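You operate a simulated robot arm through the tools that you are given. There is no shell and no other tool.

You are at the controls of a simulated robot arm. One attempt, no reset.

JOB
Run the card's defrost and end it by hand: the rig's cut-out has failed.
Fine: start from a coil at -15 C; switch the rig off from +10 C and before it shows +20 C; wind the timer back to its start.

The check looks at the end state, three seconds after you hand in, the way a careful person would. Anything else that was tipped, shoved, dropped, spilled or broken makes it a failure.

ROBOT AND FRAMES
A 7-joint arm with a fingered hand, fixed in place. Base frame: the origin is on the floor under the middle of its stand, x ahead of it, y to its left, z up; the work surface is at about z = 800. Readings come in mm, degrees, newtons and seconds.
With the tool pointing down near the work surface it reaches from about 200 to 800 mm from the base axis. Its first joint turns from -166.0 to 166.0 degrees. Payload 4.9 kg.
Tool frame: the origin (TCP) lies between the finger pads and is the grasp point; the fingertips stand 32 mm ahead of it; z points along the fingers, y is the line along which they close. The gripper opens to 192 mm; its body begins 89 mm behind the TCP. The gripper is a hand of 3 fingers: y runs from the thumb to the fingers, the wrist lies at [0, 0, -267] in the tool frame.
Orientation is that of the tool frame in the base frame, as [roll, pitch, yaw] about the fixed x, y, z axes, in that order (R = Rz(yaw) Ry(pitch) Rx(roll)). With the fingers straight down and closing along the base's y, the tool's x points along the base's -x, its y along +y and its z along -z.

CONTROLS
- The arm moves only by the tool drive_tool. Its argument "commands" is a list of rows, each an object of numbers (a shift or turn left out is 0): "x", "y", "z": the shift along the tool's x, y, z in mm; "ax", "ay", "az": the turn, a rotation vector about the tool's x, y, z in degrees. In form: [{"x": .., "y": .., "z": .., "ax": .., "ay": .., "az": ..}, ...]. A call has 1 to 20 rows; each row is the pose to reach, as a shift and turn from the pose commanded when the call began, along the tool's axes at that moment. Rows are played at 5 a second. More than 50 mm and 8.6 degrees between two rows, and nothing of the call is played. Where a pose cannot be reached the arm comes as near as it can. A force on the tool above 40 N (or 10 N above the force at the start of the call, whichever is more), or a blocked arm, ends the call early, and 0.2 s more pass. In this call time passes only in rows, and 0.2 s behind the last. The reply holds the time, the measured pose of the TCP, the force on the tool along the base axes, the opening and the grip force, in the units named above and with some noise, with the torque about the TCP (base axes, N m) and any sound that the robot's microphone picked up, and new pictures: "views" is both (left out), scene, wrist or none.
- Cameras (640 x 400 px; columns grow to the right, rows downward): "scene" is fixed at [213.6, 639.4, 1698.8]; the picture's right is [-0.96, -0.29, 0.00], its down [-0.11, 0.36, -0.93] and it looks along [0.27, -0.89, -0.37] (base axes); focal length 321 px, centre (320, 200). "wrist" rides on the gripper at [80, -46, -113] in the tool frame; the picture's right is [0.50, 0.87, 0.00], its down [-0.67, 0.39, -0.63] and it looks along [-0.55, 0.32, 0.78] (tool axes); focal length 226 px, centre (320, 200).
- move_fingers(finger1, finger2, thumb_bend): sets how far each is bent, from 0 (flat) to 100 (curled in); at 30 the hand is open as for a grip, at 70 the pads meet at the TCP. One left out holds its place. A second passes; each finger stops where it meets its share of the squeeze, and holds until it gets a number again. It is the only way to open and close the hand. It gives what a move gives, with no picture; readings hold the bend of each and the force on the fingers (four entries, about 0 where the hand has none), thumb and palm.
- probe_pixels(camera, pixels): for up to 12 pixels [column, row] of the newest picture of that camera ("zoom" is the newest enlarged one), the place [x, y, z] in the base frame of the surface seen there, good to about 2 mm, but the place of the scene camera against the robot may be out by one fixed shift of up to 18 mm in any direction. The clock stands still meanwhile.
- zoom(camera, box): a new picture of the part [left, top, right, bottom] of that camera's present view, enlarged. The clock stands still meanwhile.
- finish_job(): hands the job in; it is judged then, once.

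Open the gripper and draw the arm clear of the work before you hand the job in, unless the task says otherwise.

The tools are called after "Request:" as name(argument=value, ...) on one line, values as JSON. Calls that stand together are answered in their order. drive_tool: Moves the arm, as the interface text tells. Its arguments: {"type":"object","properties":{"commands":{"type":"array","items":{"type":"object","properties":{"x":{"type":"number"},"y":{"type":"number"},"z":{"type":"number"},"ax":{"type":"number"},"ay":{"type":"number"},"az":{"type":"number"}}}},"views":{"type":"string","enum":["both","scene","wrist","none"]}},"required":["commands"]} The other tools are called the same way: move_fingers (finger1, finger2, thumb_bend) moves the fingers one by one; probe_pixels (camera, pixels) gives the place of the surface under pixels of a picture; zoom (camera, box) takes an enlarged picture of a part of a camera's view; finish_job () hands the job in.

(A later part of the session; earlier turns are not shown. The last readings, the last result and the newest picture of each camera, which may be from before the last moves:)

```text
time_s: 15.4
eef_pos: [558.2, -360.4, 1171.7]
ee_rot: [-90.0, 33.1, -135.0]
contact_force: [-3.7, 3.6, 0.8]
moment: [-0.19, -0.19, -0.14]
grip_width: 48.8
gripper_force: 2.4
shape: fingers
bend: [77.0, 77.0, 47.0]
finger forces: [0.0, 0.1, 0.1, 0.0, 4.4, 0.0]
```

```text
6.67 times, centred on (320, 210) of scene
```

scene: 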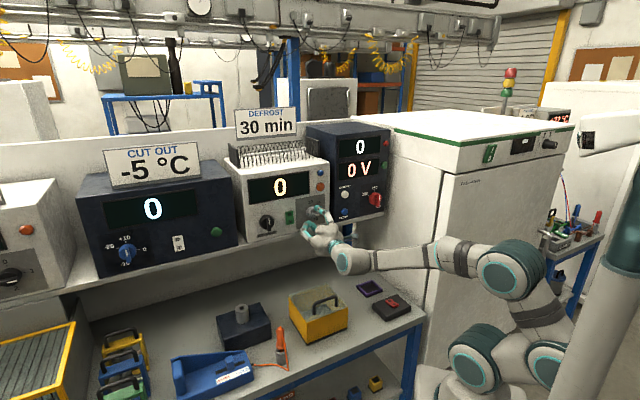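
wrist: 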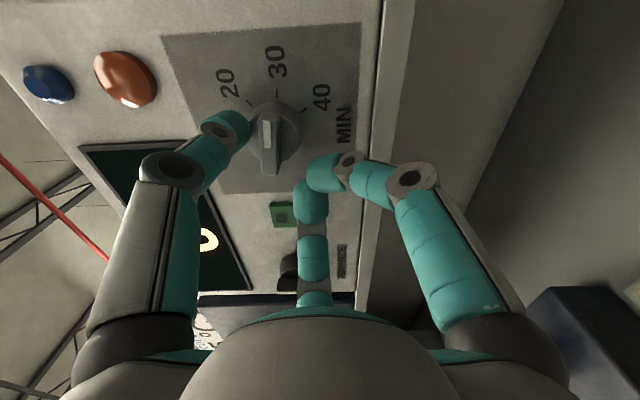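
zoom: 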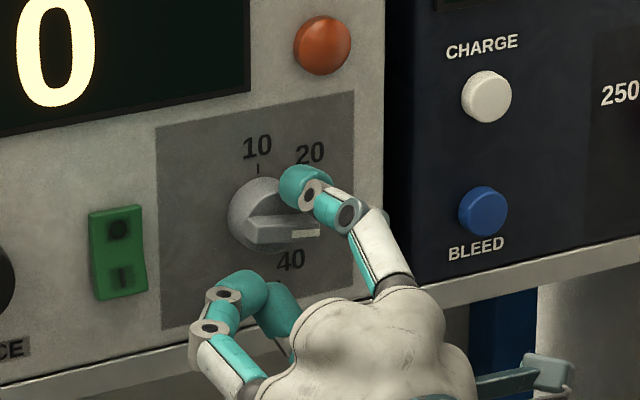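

The knob now appears turned to about 30 (bar nearly horizontal). I probe both bar ends and the ticks to measure its angle exactly.

Request:
zoom(camera="wrist", box=[220, 60, 340, 190])

Request:
probe_pixels(camera="zoom", pixels=[[252, 190], [262, 280], [285, 345], [300, 200], [318, 110], [425, 185], [205, 150], [240, 355], [252, 230], [275, 340]])

```text
3.08 times, centred on (280, 125) of wrist
```

zoom: 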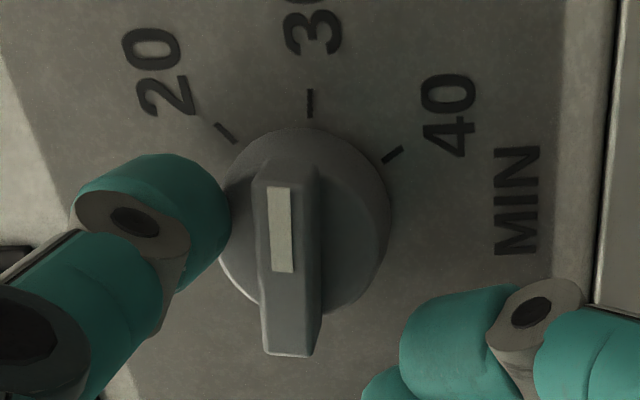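

```text
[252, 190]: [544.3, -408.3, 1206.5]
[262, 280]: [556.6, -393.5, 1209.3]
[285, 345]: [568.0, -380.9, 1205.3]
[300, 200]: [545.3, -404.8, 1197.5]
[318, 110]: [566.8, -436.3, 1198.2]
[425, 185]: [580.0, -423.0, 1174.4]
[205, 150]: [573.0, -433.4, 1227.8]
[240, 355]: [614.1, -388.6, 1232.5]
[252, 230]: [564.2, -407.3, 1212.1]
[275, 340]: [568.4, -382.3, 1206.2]
```

The bar points at ~100°, essentially at the 30 tick (103°), with the thumb still pressing at 4 N. I lift the thumb off and back away to see where the knob settles.

Request:
drive_tool(commands=[{"x": -4.1, "y": -4.5}, {"x": -8.2, "y": -8.9}, {"x": -8.2, "y": -8.9, "z": -15}, {"x": -8.2, "y": -8.9, "z": -35}, {"x": -18, "y": -2, "z": -60}], views="both")

Request:
zoom(camera="wrist", box=[200, 0, 400, 150])

Request:
zoom(camera="scene", box=[285, 180, 345, 240])

```text
time_s: 16.6
eef_pos: [525.1, -306.4, 1184.1]
ee_rot: [-90.0, 33.0, -135.1]
contact_force: [0.0, -0.2, 0.0]
moment: [-0.01, -0.01, -0.01]
grip_width: 48.0
gripper_force: 0.0
shape: fingers
bend: [81.0, 81.0, 48.0]
finger forces: [0.0, 0.1, 0.0, 0.0, 0.1, 0.0]
```

scene: 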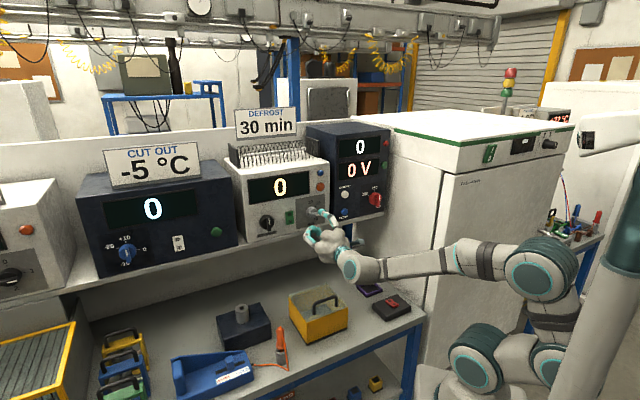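
wrist: 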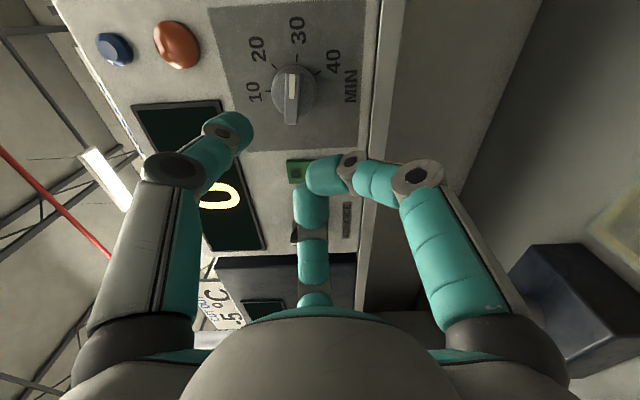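

```text
2.67 times, centred on (300, 75) of wrist
```

zoom: 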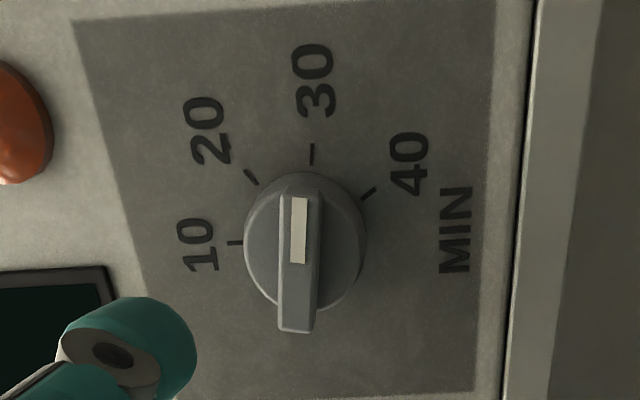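

```text
6.67 times, centred on (315, 210) of scene
```

zoom: 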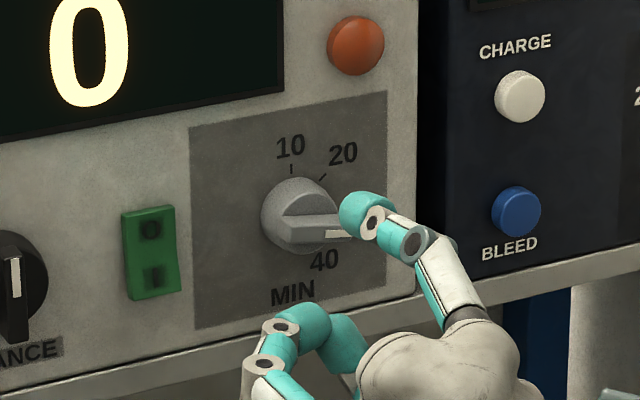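

The knob stayed put when released. I probe bar-edge points and the tick marks in this view to see how closely it aims at 30.

Request:
zoom(camera="wrist", box=[250, 40, 350, 140])

Request:
probe_pixels(camera="zoom", pixels=[[265, 160], [340, 160], [262, 385], [335, 385], [302, 270], [345, 68], [460, 152], [210, 120], [175, 250]])

```text
4.00 times, centred on (300, 90) of wrist
```

zoom: 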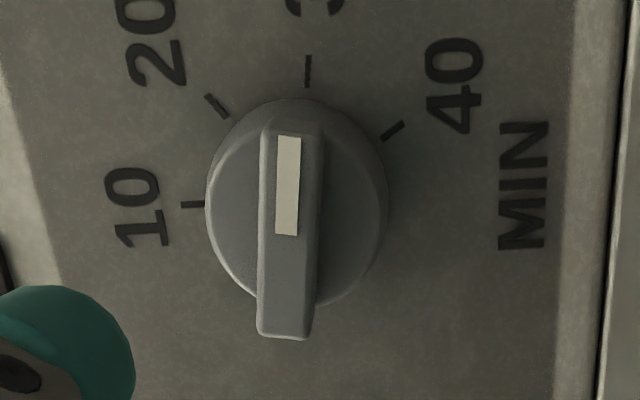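

```text
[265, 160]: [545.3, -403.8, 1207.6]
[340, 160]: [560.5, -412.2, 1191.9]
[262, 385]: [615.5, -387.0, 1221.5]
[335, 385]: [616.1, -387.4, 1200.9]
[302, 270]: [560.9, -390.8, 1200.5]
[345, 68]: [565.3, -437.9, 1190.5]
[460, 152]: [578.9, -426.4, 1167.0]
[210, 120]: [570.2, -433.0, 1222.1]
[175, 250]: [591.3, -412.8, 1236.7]
```

In this view the bar leans ~2.5° from vertical while the 30 tick's own line leans ~5.7°, so it may be about 3° shy. I probe more bar points to decide.

Request:
probe_pixels(camera="zoom", pixels=[[290, 142], [286, 232], [289, 185], [265, 325], [305, 325], [284, 325], [268, 145], [312, 145], [307, 72], [217, 105], [193, 205], [393, 130]])

```text
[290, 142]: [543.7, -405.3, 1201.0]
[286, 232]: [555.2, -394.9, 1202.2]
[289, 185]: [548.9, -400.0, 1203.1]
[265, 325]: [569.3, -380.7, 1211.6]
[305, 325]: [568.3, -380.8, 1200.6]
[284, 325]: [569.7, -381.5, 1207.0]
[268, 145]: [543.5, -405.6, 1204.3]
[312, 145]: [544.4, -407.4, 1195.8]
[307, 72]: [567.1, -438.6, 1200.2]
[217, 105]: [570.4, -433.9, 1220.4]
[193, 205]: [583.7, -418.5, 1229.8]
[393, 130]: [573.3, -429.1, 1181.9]
```

The geometry puts the bar at ~99.5° and the 30 tick at ~101.5°, so it is on 30 within a degree or two. I move the hand left toward the rocker, rolling it upright, so I can view the dial unobstructed from the scene camera.

Request:
drive_tool(commands=[{"x": -4.2, "y": 12, "az": -6.6}, {"x": -8.4, "y": 24, "az": -13.2}, {"x": -12.6, "y": 36, "az": -19.8}, {"x": -16.8, "y": 48, "az": -26.4}, {"x": -21, "y": 60.2, "az": -33}], views="both")

Request:
zoom(camera="scene", box=[295, 185, 345, 235])

Request:
zoom(camera="wrist", box=[180, 0, 400, 160])

```text
time_s: 17.8
eef_pos: [561.3, -271.7, 1146.8]
ee_rot: [-90.0, -0.1, -135.0]
contact_force: [0.6, 0.6, -0.3]
moment: [-0.02, 0.01, -0.04]
grip_width: 54.9
gripper_force: 0.1
shape: fingers
bend: [92.0, 93.0, 48.0]
finger forces: [0.0, 0.1, 0.0, 0.0, 0.0, 0.0]
```

scene: 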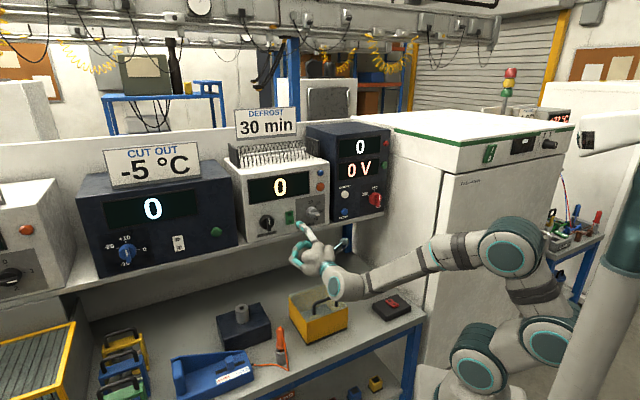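
wrist: 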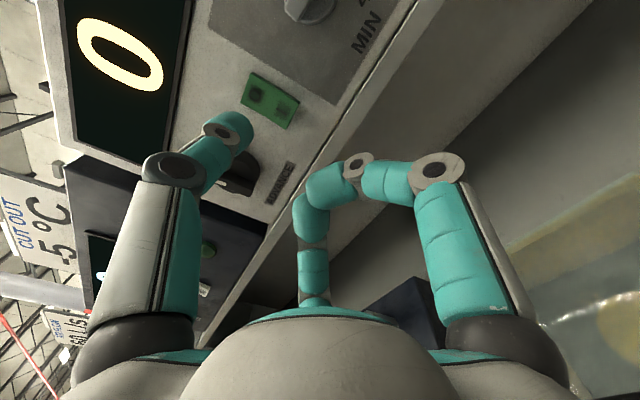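

```text
8.00 times, centred on (320, 210) of scene
```

zoom: 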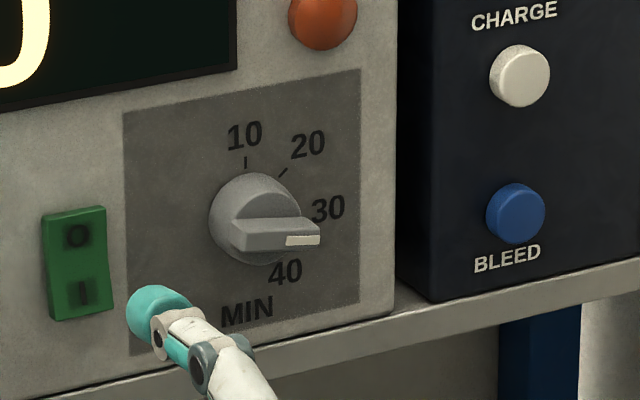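

```text
2.50 times, centred on (290, 80) of wrist
```

zoom: 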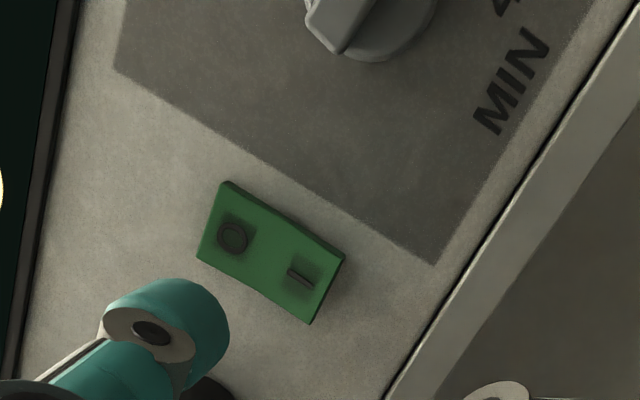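

The dial is unobstructed now; the white mark lies just beneath the "30" label. I zoom tighter to judge its alignment.

Request:
zoom(camera="scene", box=[303, 195, 331, 223])

Request:
probe_pixels(camera="zoom", pixels=[[330, 250], [400, 240], [490, 225], [330, 320], [480, 300], [400, 310], [250, 290], [320, 100]])

```text
14.29 times, centred on (317, 209) of scene
```

zoom: 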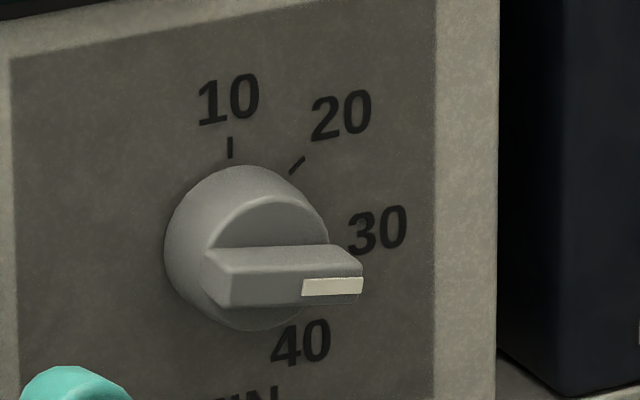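

```text
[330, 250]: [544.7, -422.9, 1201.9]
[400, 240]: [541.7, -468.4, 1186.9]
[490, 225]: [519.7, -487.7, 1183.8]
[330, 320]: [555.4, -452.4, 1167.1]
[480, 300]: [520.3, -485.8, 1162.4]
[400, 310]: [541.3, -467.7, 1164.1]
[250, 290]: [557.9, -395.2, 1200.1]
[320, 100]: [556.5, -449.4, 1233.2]
```

The dial ticks work out at 0/50/100/150°, so the knob at ~99° is on 30. Before powering the rig I inspect the ADVANCE knob: I move the thumb to the upper left of it, well short of the panel, and view it with the wrist camera.

Request:
drive_tool(commands=[{"x": -24, "y": -4, "z": 3}, {"x": -48, "y": -8, "z": 6}, {"x": -72, "y": -12, "z": 9}, {"x": -96, "y": -15, "z": 12}, {"x": -116, "y": -18, "z": 15}], views="both")

Request:
zoom(camera="wrist", box=[200, 30, 400, 170])

Request:
zoom(camera="scene", box=[240, 190, 310, 250])

```text
time_s: 19.0
eef_pos: [653.5, -200.1, 1162.9]
ee_rot: [-89.9, 0.0, -135.0]
contact_force: [0.9, 0.1, 0.3]
moment: [0.02, 0.04, -0.01]
grip_width: 58.6
gripper_force: 0.1
shape: fingers
bend: [97.0, 98.0, 48.0]
finger forces: [0.0, 0.0, 0.0, 0.0, 0.0, 0.0]
```

scene: 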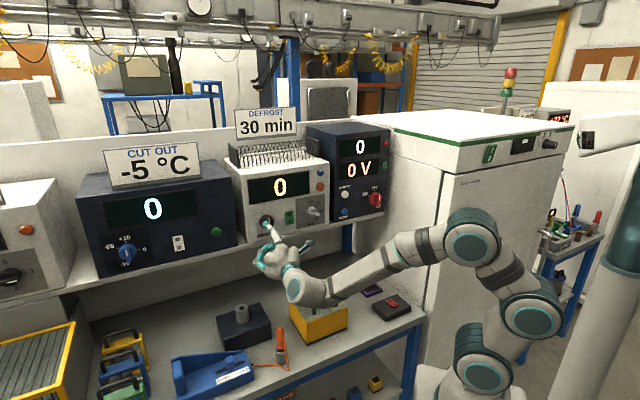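
wrist: 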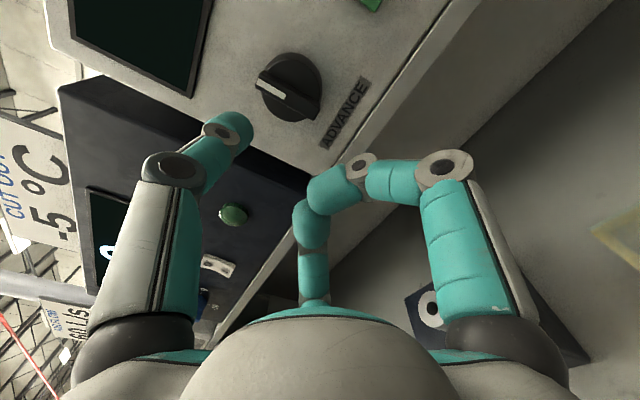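

```text
2.86 times, centred on (300, 100) of wrist
```

zoom: 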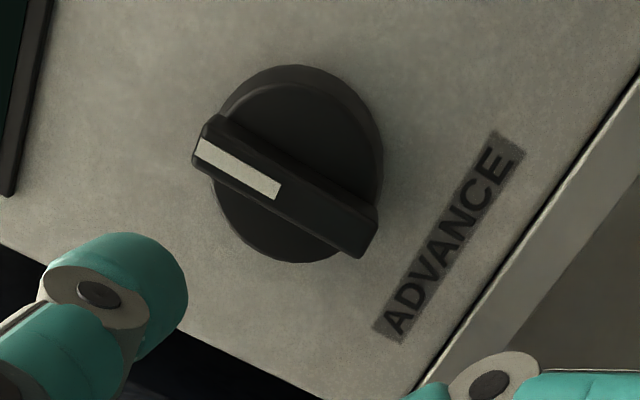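

```text
6.67 times, centred on (275, 220) of scene
```

zoom: 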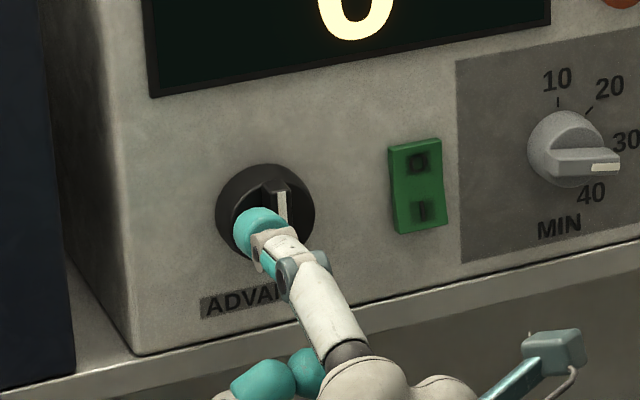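

The ADVANCE knob is well seen at wrist-zoom (290,165), mark toward the top. I probe its bar ends and disc edges to get its centre and depth.

Request:
probe_pixels(camera="wrist", pixels=[[262, 73], [258, 85], [320, 104], [314, 115], [284, 96], [290, 70], [289, 108], [300, 57], [285, 118], [320, 82], [240, 130], [235, 110]])

Request:
probe_pixels(camera="zoom", pixels=[[410, 160], [425, 212], [262, 225], [280, 200]])

```text
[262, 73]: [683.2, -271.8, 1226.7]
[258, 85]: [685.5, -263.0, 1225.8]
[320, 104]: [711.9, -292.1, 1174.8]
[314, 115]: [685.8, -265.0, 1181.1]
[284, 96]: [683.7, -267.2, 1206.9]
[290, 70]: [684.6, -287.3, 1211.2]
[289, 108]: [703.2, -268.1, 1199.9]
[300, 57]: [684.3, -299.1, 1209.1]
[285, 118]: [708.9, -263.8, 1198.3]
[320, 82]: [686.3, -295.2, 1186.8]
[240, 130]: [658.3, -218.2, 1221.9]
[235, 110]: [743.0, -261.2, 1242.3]
```

```text
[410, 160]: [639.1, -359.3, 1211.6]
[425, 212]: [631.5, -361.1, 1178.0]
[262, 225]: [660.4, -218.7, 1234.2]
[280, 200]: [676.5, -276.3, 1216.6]
```

ADVANCE: centre s≈294, z≈1204, bar front at 671.5 and disc front at 687.5. Now I go to the rocker's lower half (I at s≈204.7, z≈1186) and stop about 10 mm short of it.

Request:
drive_tool(commands=[{"x": 24, "y": 9, "z": -1}, {"x": 48, "y": 18, "z": -2}, {"x": 72, "y": 27, "z": -3}, {"x": 96, "y": 36, "z": -3}, {"x": 115.6, "y": 45, "z": -3}, {"x": 115.6, "y": 45, "z": 20}, {"x": 115.6, "y": 45, "z": 40}, {"x": 115.6, "y": 45, "z": 52}], views="both")

Request:
zoom(camera="wrist", box=[180, 30, 380, 170])

Request:
zoom(camera="scene", box=[250, 185, 330, 250])

```text
time_s: 20.8
eef_pos: [608.9, -319.0, 1117.6]
ee_rot: [-90.0, 0.0, -135.0]
contact_force: [-0.3, 1.2, -0.2]
moment: [-0.06, -0.1, 0.01]
grip_width: 58.9
gripper_force: 0.4
shape: fingers
bend: [97.0, 98.0, 48.0]
finger forces: [0.0, 0.0, 0.0, 0.0, 1.3, 0.0]
```

scene: 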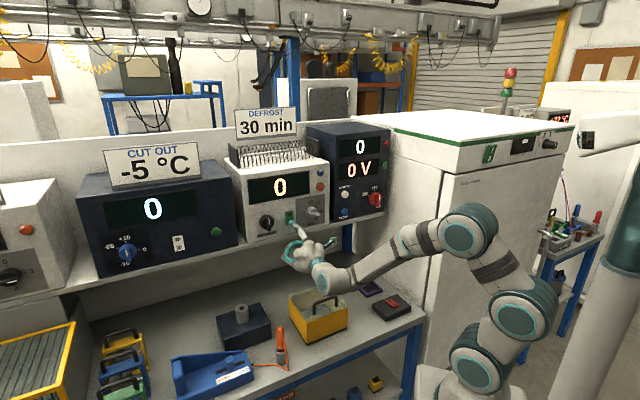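
wrist: 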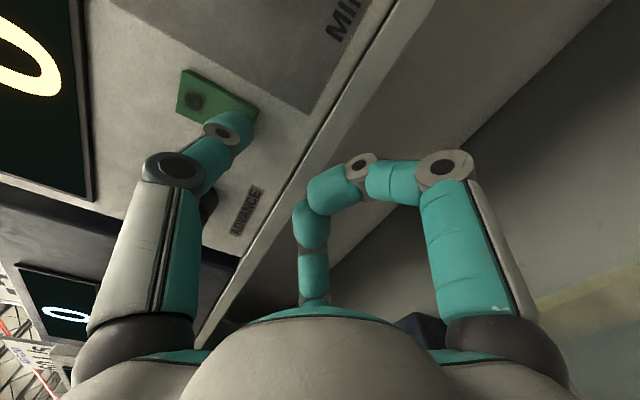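

```text
2.86 times, centred on (280, 100) of wrist
```

zoom: 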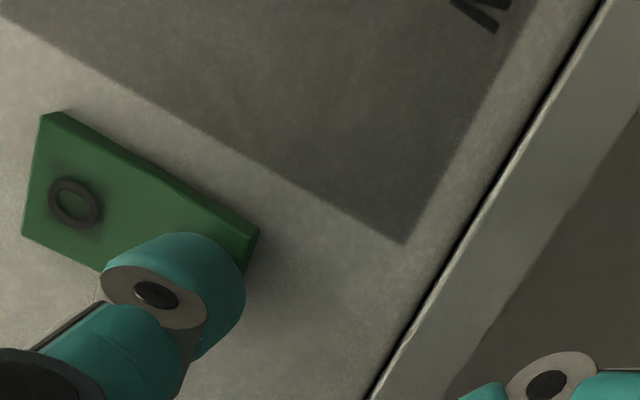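

```text
6.15 times, centred on (290, 218) of scene
```

zoom: 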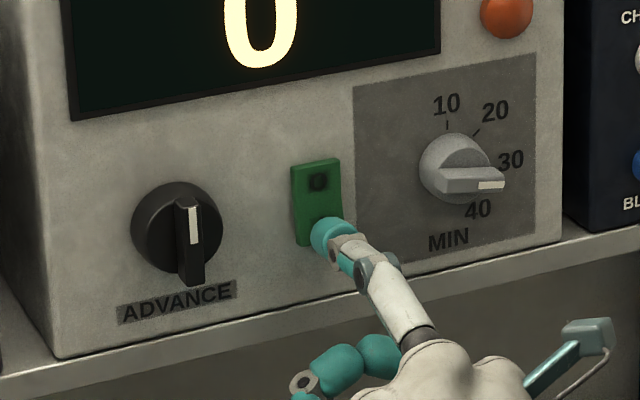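

The thumb is on the I half and already feels 1.3 N (touching). I press on in small steps to flip the rocker to I.

Request:
drive_tool(commands=[{"z": 3}, {"z": 6}, {"z": 9}, {"z": 12}], views="both")

Request:
zoom(camera="scene", box=[240, 165, 340, 250])

```text
time_s: 21.5
eef_pos: [610.8, -322.7, 1114.7]
ee_rot: [-90.1, -0.1, -135.0]
contact_force: [-20.0, 14.5, -0.1]
moment: [-1.0, -1.52, -0.24]
grip_width: 61.1
gripper_force: 12.2
shape: fingers
bend: [97.0, 98.0, 48.0]
finger forces: [0.0, 0.0, 0.0, 0.1, 24.8, 0.0]
stopped in row 3: the force on the tool passed its limit at 49 N (the readings are from after the stop); the commanded pose is now the measured one
```

scene: 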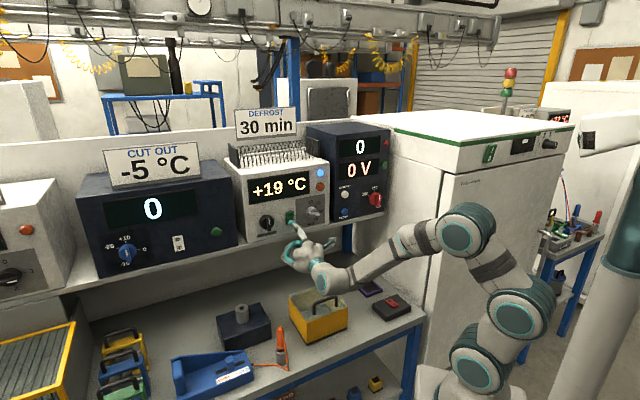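
wrist: 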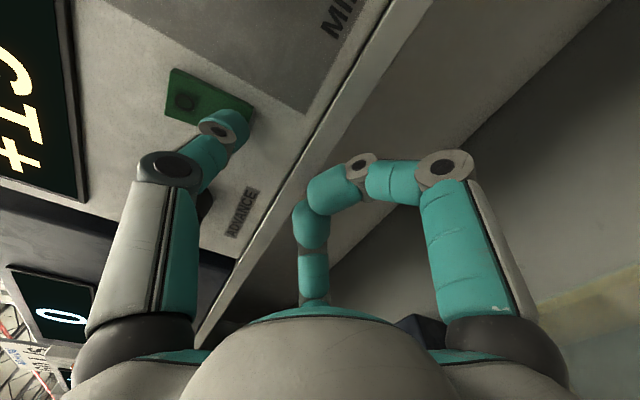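

```text
4.71 times, centred on (290, 208) of scene
```

zoom: 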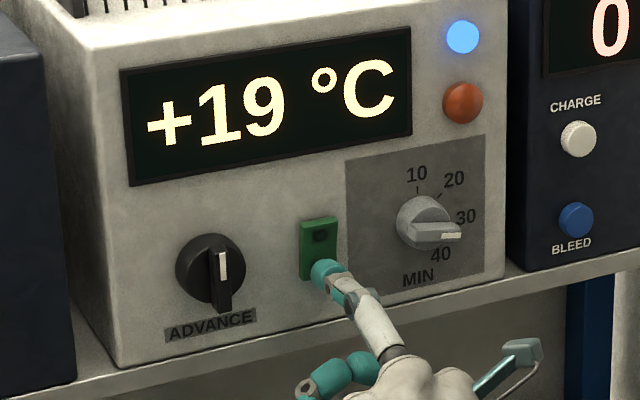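

The rig switched on: display +19 °C, blue (cooling) lamp lit. I withdraw the thumb and head toward the ADVANCE knob, checking the cooling rate on the way.

Request:
drive_tool(commands=[{"z": -20}, {"z": -45}, {"x": -24, "y": -7, "z": -45}], views="scene")

Request:
zoom(camera="scene", box=[240, 165, 340, 250])

```text
time_s: 22.3
eef_pos: [596.7, -272.8, 1121.8]
ee_rot: [-90.2, -0.1, -134.9]
contact_force: [0.3, -0.1, -0.3]
moment: [0.03, 0.03, 0.01]
grip_width: 59.0
gripper_force: 0.1
shape: fingers
bend: [97.0, 98.0, 48.0]
finger forces: [0.0, 0.1, 0.1, 0.1, 0.0, 0.1]
```

scene: 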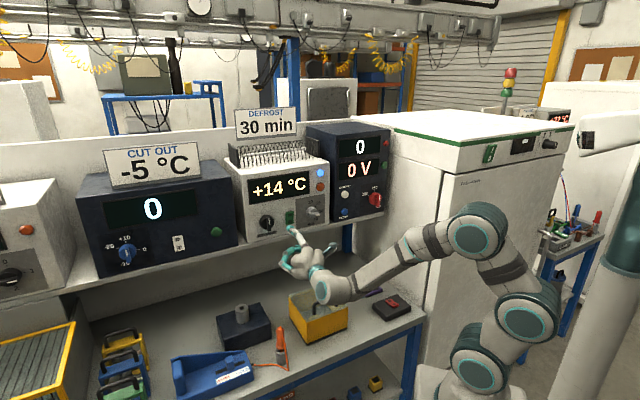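

```text
4.71 times, centred on (290, 208) of scene
```

zoom: 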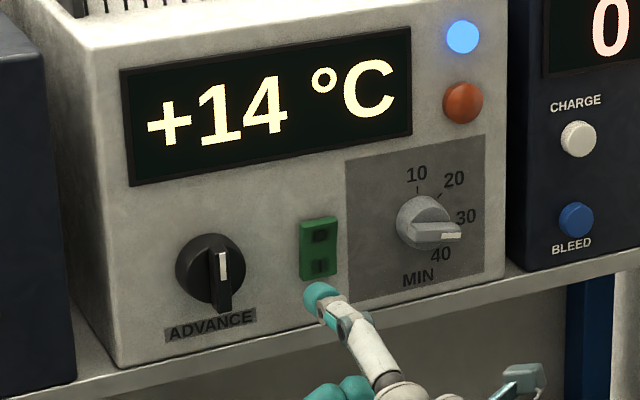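

Cooling runs at roughly 6 °C/s (+14 °C now). I continue to the pre-contact spot at the left of the ADVANCE bar.

Request:
drive_tool(commands=[{"x": -24, "y": -7}, {"x": -48, "y": -14}, {"x": -72, "y": -21}, {"x": -93.3, "y": -28.3}, {"x": -93.3, "y": -28.3, "z": 18}, {"x": -93.3, "y": -28.3, "z": 34}], views="both")

Request:
zoom(camera="scene", box=[240, 165, 340, 250])

Request:
zoom(camera="wrist", box=[180, 30, 380, 170])

```text
time_s: 23.7
eef_pos: [687.7, -231.1, 1150.3]
ee_rot: [-90.0, -0.1, -134.9]
contact_force: [-4.6, 5.6, 0.9]
moment: [-0.35, -0.33, 0.0]
grip_width: 58.6
gripper_force: 3.5
shape: fingers
bend: [97.0, 98.0, 48.0]
finger forces: [0.1, 0.0, 0.0, 0.0, 6.9, 0.1]
```

scene: 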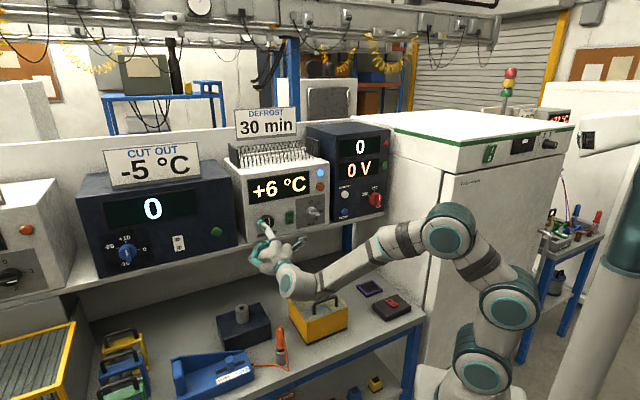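
wrist: 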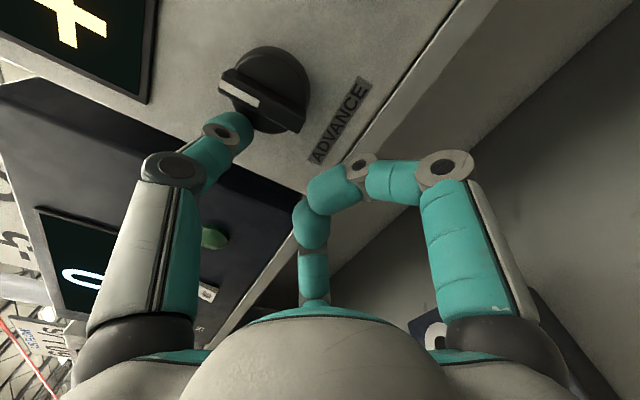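

```text
4.71 times, centred on (290, 208) of scene
```

zoom: 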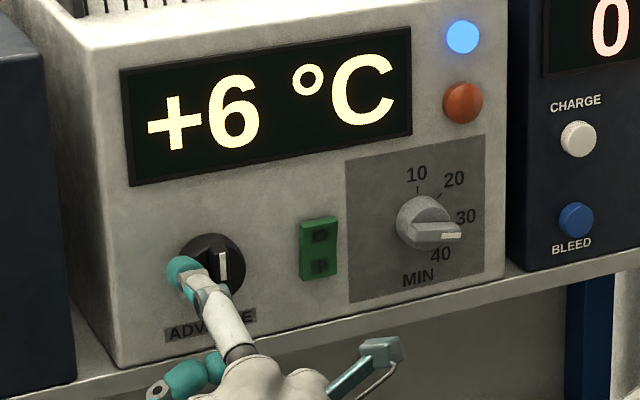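

```text
2.86 times, centred on (280, 100) of wrist
```

zoom: 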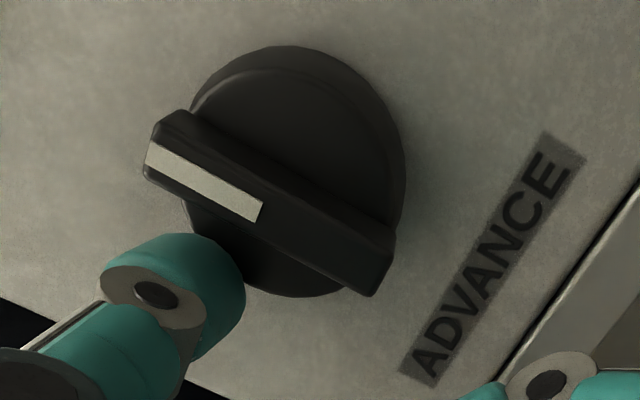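

At t=23.7 s it reads +6 °C (about 5.7 °C/s), and the thumb tip presses lightly on the knob's disc (6.9 N). I back off 2.5 mm, slide close to the bar's left face without turning it, and wait ~1.8 s.

Request:
drive_tool(commands=[{"z": -2.5}, {"x": 3, "z": -2.5}, {"x": 5, "z": -2.5}, {"x": 5, "z": -2.5}, {"x": 5, "z": -2.5}, {"x": 5, "z": -2.5}, {"x": 5, "z": -2.5}, {"x": 5, "z": -2.5}], views="both")

Request:
zoom(camera="scene", box=[240, 165, 340, 250])

Request:
zoom(camera="wrist", box=[180, 30, 380, 170])

```text
time_s: 25.5
eef_pos: [682.3, -233.3, 1150.5]
ee_rot: [-90.1, -0.1, -134.9]
contact_force: [2.8, 4.1, 3.5]
moment: [-0.38, 0.1, 0.21]
grip_width: 63.2
gripper_force: 3.8
shape: fingers
bend: [97.0, 98.0, 46.0]
finger forces: [0.0, 0.0, 0.0, 0.0, 6.9, 0.0]
```

scene: 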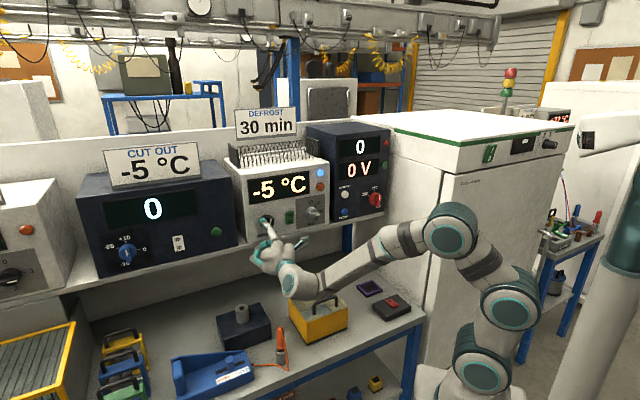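
wrist: 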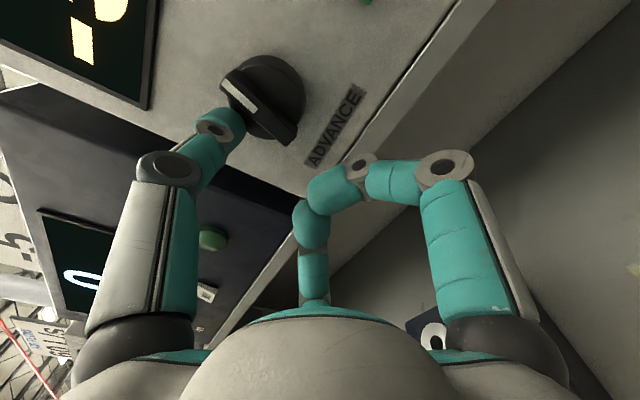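

```text
4.71 times, centred on (290, 208) of scene
```

zoom: 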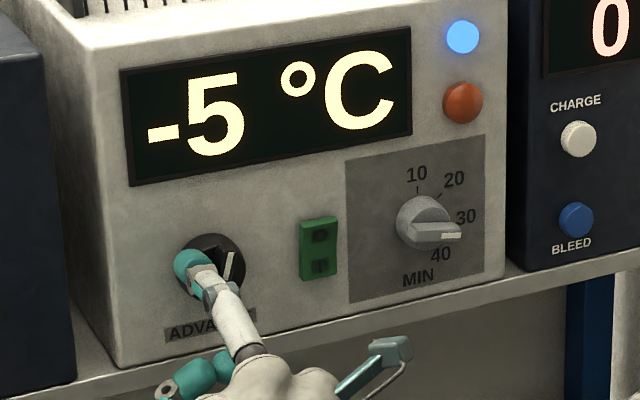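

```text
2.86 times, centred on (280, 100) of wrist
```

zoom: 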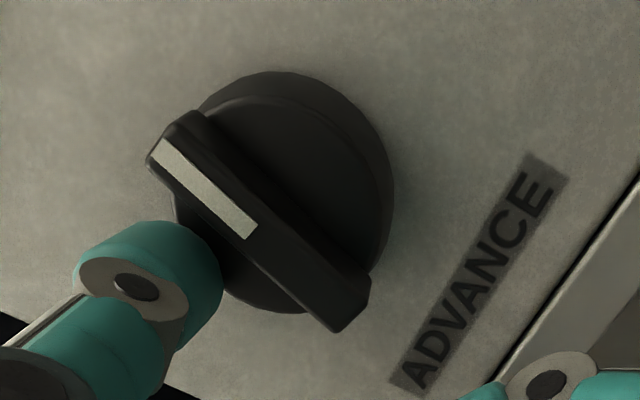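

The thumb's wider than thought and has already nudged the knob ~15°, but the blue lamp is still on and nothing tripped; -5 °C at t=25.5 s, falling ~6.1 °C/s. I hold still for 1.4 s to reach about -13.5 °C.

Request:
drive_tool(commands=[{"x": 0}, {"x": 0}, {"x": 0}, {"x": 0}, {"x": 0}, {"x": 0}], views="scene")

Request:
zoom(camera="scene", box=[240, 165, 340, 250])

```text
time_s: 26.9
eef_pos: [681.9, -234.0, 1150.0]
ee_rot: [-90.1, 0.0, -135.0]
contact_force: [2.1, 3.5, 4.1]
moment: [-0.39, 0.05, 0.19]
grip_width: 63.5
gripper_force: 2.9
shape: fingers
bend: [97.0, 98.0, 46.0]
finger forces: [0.0, 0.1, 0.0, 0.0, 6.7, 0.1]
```

scene: 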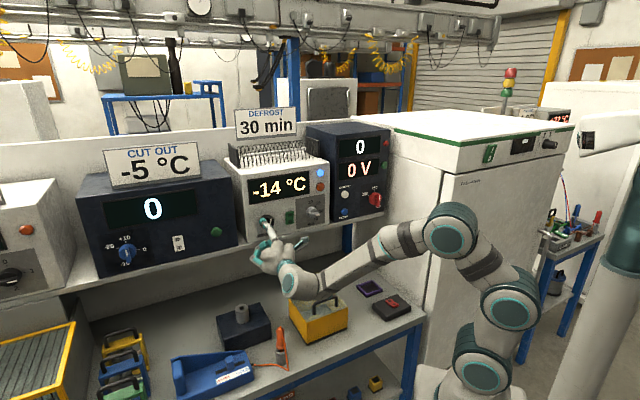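

```text
4.71 times, centred on (290, 208) of scene
```

zoom: 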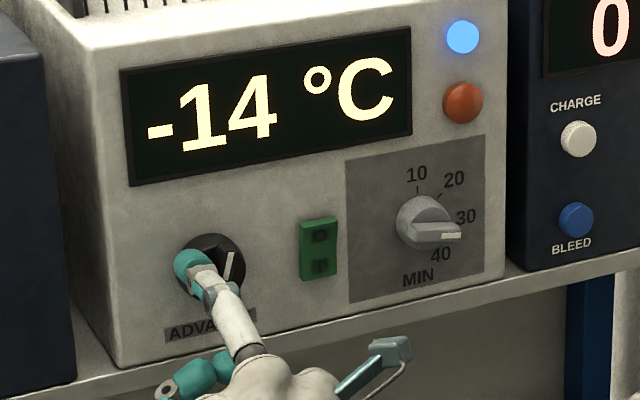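

It reads -14 °C at t=26.9 s with cooling still on. I push the ADVANCE knob briskly clockwise along its arc now.

Request:
drive_tool(commands=[{"x": 6, "y": -7}, {"x": 12.5, "y": -9.3}, {"x": 19.4, "y": -9.2}], views="both")

Request:
zoom(camera="scene", box=[240, 165, 340, 250])

Request:
zoom(camera="wrist", box=[180, 30, 380, 170])

```text
time_s: 27.7
eef_pos: [668.1, -248.2, 1160.0]
ee_rot: [-90.0, -0.1, -135.1]
contact_force: [-1.3, 2.2, 2.3]
moment: [-0.23, -0.15, 0.03]
grip_width: 61.1
gripper_force: 2.5
shape: fingers
bend: [97.0, 98.0, 47.0]
finger forces: [0.0, 0.0, 0.0, 0.0, 4.7, 0.0]
```

scene: 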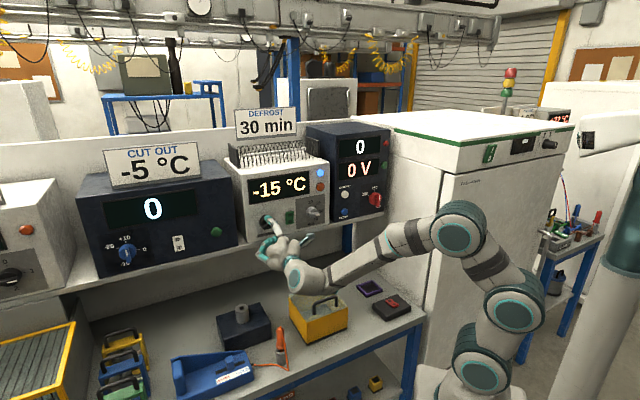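
wrist: 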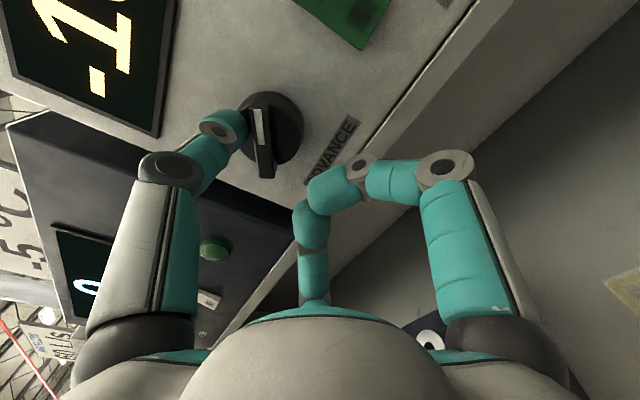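

```text
4.71 times, centred on (290, 208) of scene
```

zoom: 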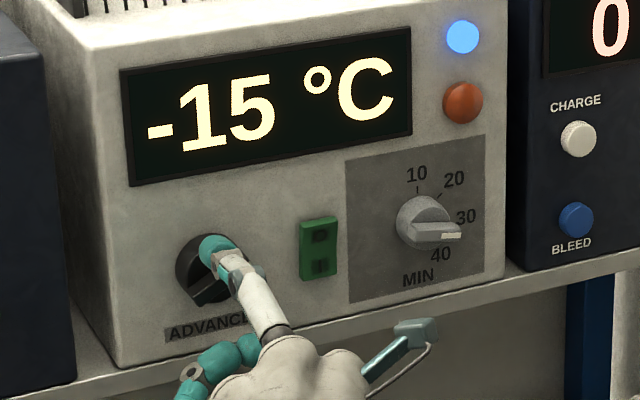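

```text
2.86 times, centred on (280, 100) of wrist
```

zoom: 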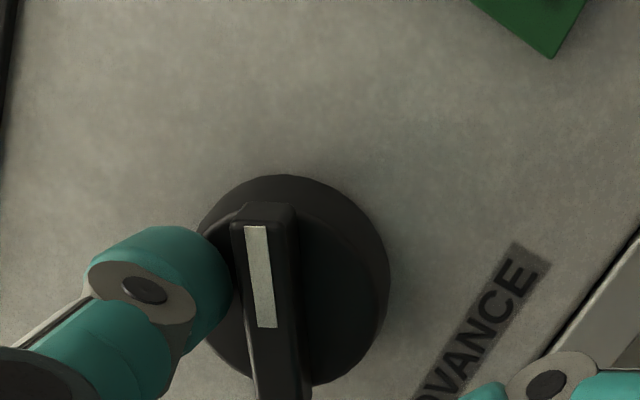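

The coil is held at -15 °C by the rig (only -15 after another 0.8 s), so there is no rush; the knob is at ~60° and nothing has tripped yet. I keep turning clockwise.

Request:
drive_tool(commands=[{"x": 5.1, "y": 1.7}, {"x": 9.6, "y": 4.7}], views="both")

Request:
zoom(camera="scene", box=[240, 165, 340, 250])

Request:
zoom(camera="wrist", box=[180, 30, 380, 170])

```text
time_s: 28.3
eef_pos: [663.5, -255.2, 1156.7]
ee_rot: [-89.9, 0.0, -135.0]
contact_force: [-0.5, 0.6, 4.7]
moment: [-0.16, -0.16, -0.02]
grip_width: 63.6
gripper_force: 3.6
shape: fingers
bend: [97.0, 98.0, 46.0]
finger forces: [0.1, 0.1, 0.1, 0.0, 7.8, 0.0]
```

scene: 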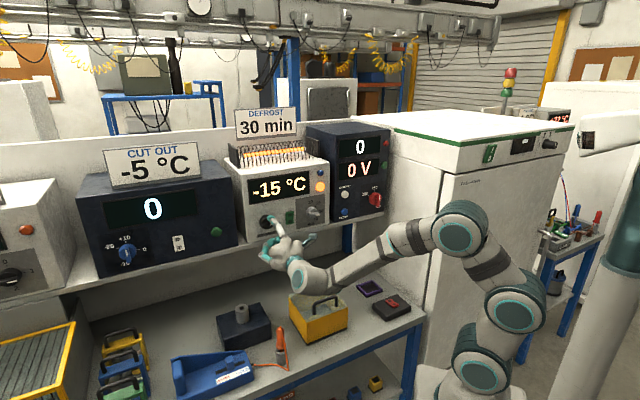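
wrist: 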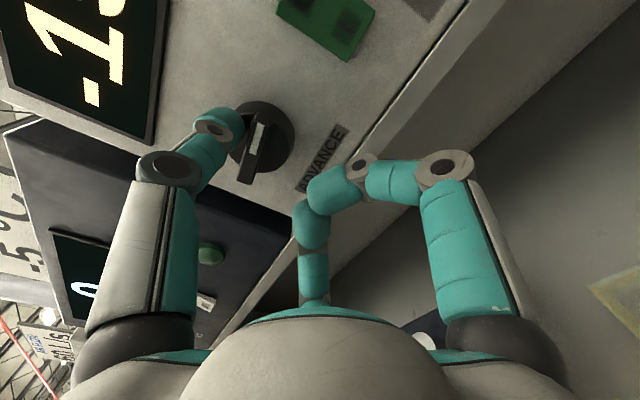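

```text
4.71 times, centred on (290, 208) of scene
```

zoom: 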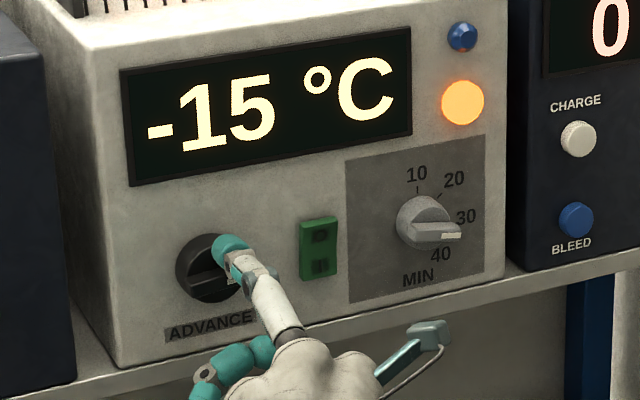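

```text
2.86 times, centred on (280, 100) of wrist
```

zoom: 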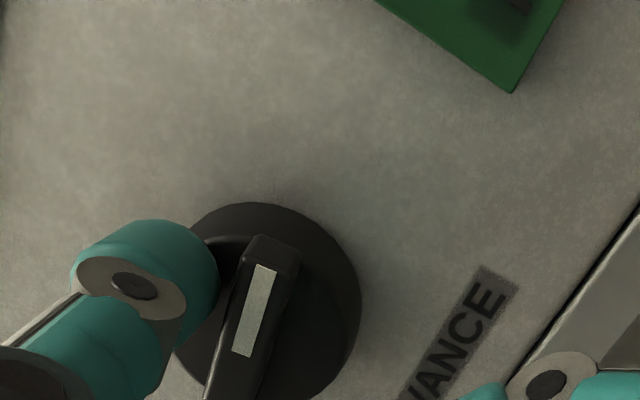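

Tripped: the orange lamp is lit, blue is out, and the coil glows, with the display at -15 °C. I lift the thumb off and back away, checking the heating rate.

Request:
drive_tool(commands=[{"y": -4}, {"y": -4, "z": -20}, {"x": 8, "y": -4, "z": -35}], views="scene")

Request:
zoom(camera="scene", box=[240, 165, 340, 250])

```text
time_s: 29.1
eef_pos: [631.5, -235.6, 1158.6]
ee_rot: [-90.2, 0.0, -134.9]
contact_force: [0.1, 1.0, -0.9]
moment: [-0.03, 0.0, 0.03]
grip_width: 58.7
gripper_force: 0.1
shape: fingers
bend: [97.0, 98.0, 48.0]
finger forces: [0.1, 0.1, 0.0, 0.1, 0.1, 0.1]
```

scene: 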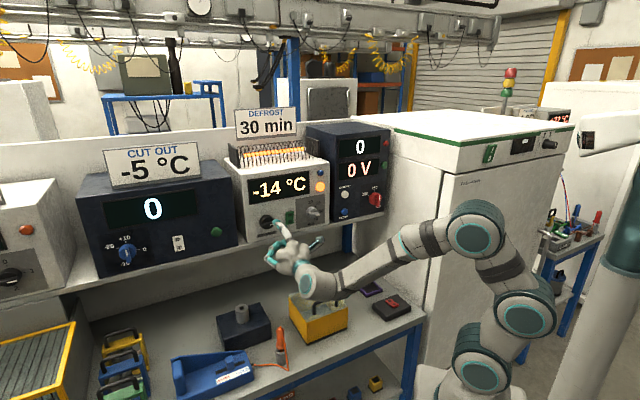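

```text
4.71 times, centred on (290, 208) of scene
```

zoom: 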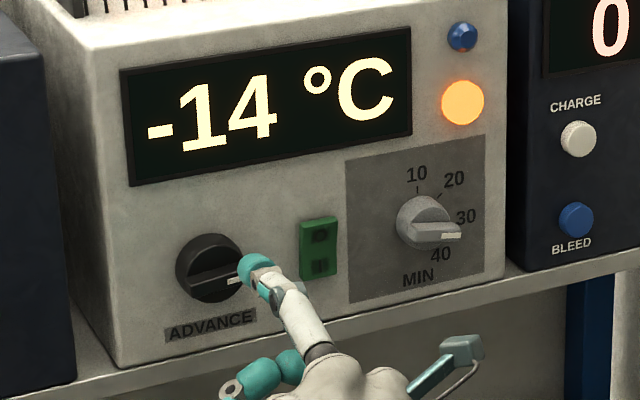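

Heating is slow (-14 °C, ~1.2 °C/s), so there is time. I move to just in front of the rocker's O half and wait there.

Request:
drive_tool(commands=[{"x": 20, "y": 2}, {"x": 40, "y": 4}, {"x": 60, "y": 6}, {"x": 74, "y": 6.5}, {"x": 74, "y": 6.5, "z": 15}, {"x": 74, "y": 6.5, "z": 26}], views="both")

Request:
zoom(camera="scene", box=[240, 165, 340, 250])

Request:
zoom(camera="wrist", box=[160, 30, 380, 190])

```text
time_s: 30.5
eef_pos: [598.2, -306.9, 1152.6]
ee_rot: [-90.2, -0.1, -135.0]
contact_force: [-0.4, 0.7, -0.4]
moment: [0.01, 0.01, 0.02]
grip_width: 58.7
gripper_force: 0.0
shape: fingers
bend: [97.0, 98.0, 48.0]
finger forces: [0.1, 0.1, 0.1, 0.0, 0.0, 0.0]
```

scene: 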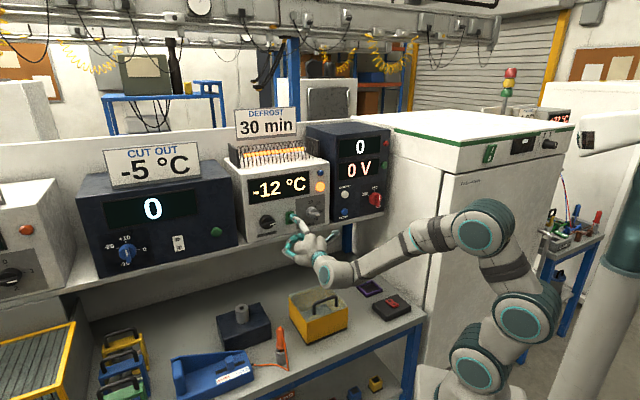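
wrist: 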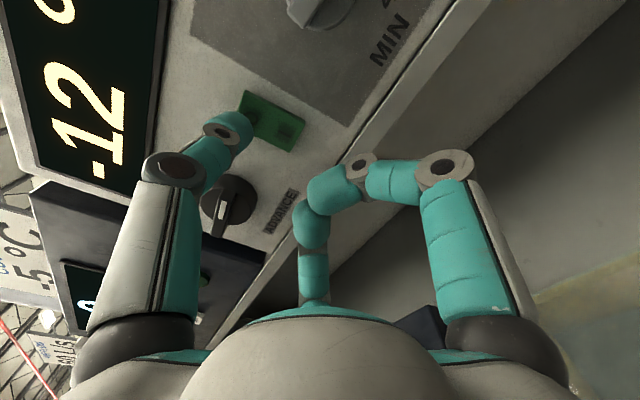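

```text
4.71 times, centred on (290, 208) of scene
```

zoom: 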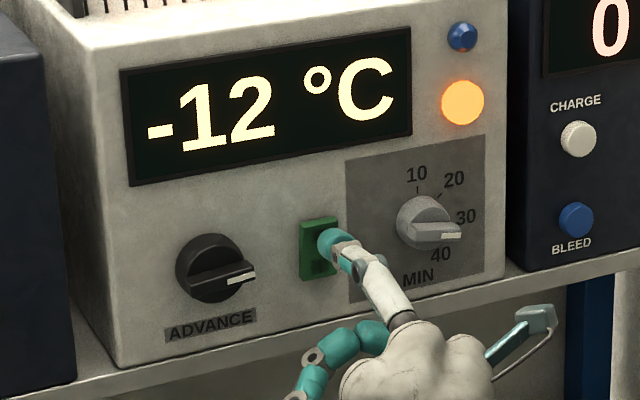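

```text
2.50 times, centred on (270, 110) of wrist
```

zoom: 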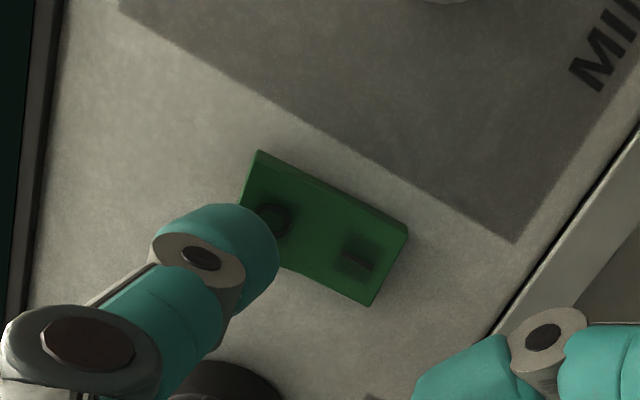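

-12 °C at t=30.5 s, rising ~1.4 °C/s; the thumb stands ~16 mm short of the O half. I wait 4.2 s.

Request:
drive_tool(commands=[{"x": 0}, {"x": 0}, {"x": 0}, {"x": 0}, {"x": 0}, {"x": 0}, {"x": 0}, {"x": 0}, {"x": 0}, {"x": 0}, {"x": 0}, {"x": 0}, {"x": 0}, {"x": 0}, {"x": 0}, {"x": 0}, {"x": 0}, {"x": 0}, {"x": 0}, {"x": 0}], views="scene")

Request:
zoom(camera="scene", box=[240, 165, 340, 250])

```text
time_s: 34.7
eef_pos: [598.4, -304.3, 1152.9]
ee_rot: [-90.0, -0.1, -134.9]
contact_force: [1.1, -0.6, 0.1]
moment: [0.04, 0.04, 0.0]
grip_width: 58.9
gripper_force: 0.1
shape: fingers
bend: [97.0, 98.0, 48.0]
finger forces: [0.1, 0.0, 0.0, 0.0, 0.0, 0.1]
```

scene: 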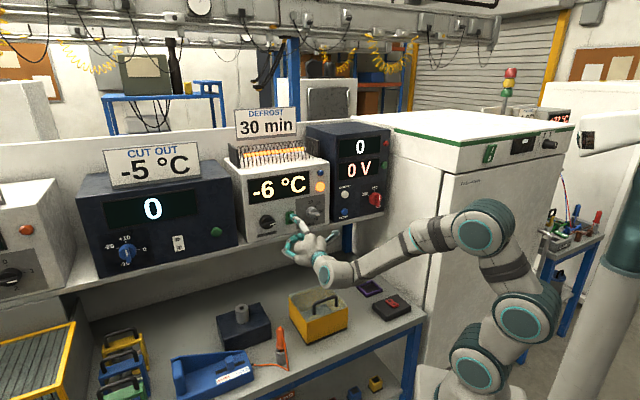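

```text
4.71 times, centred on (290, 208) of scene
```

zoom: 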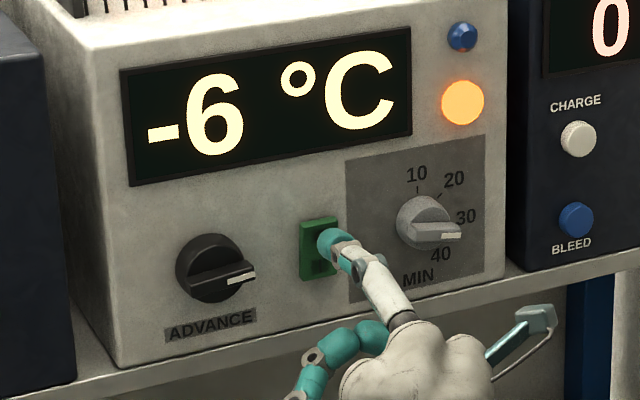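

-6 °C at t=34.7 s, steady climb. I wait another 4.2 s.

Request:
drive_tool(commands=[{"x": 0}, {"x": 0}, {"x": 0}, {"x": 0}, {"x": 0}, {"x": 0}, {"x": 0}, {"x": 0}, {"x": 0}, {"x": 0}, {"x": 0}, {"x": 0}, {"x": 0}, {"x": 0}, {"x": 0}, {"x": 0}, {"x": 0}, {"x": 0}, {"x": 0}, {"x": 0}], views="scene")

Request:
zoom(camera="scene", box=[240, 165, 340, 250])

```text
time_s: 38.9
eef_pos: [597.5, -305.8, 1152.2]
ee_rot: [-90.0, -0.1, -135.0]
contact_force: [-0.2, -0.1, -0.3]
moment: [0.02, -0.03, 0.0]
grip_width: 58.8
gripper_force: 0.1
shape: fingers
bend: [97.0, 98.0, 48.0]
finger forces: [0.1, 0.1, 0.0, 0.0, 0.0, 0.0]
```

scene: 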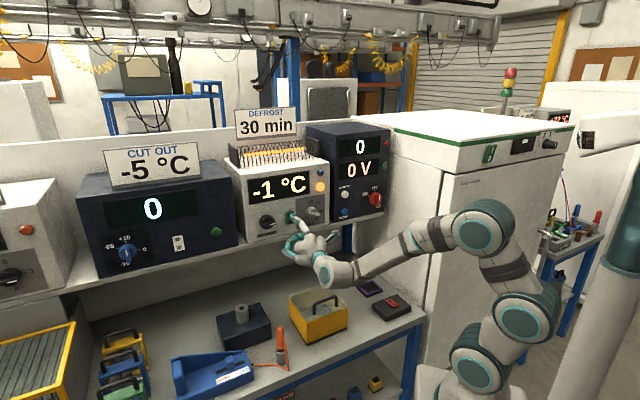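

```text
4.71 times, centred on (290, 208) of scene
```

zoom: 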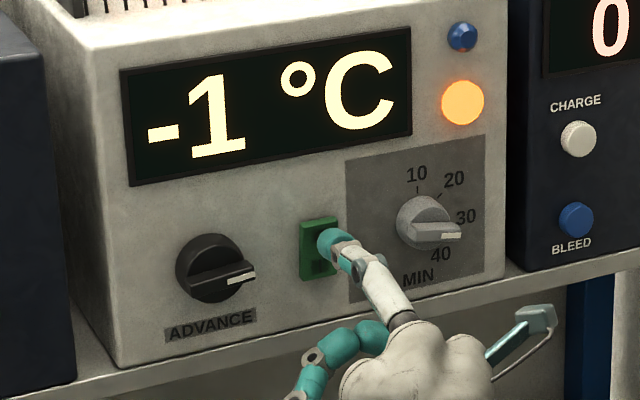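

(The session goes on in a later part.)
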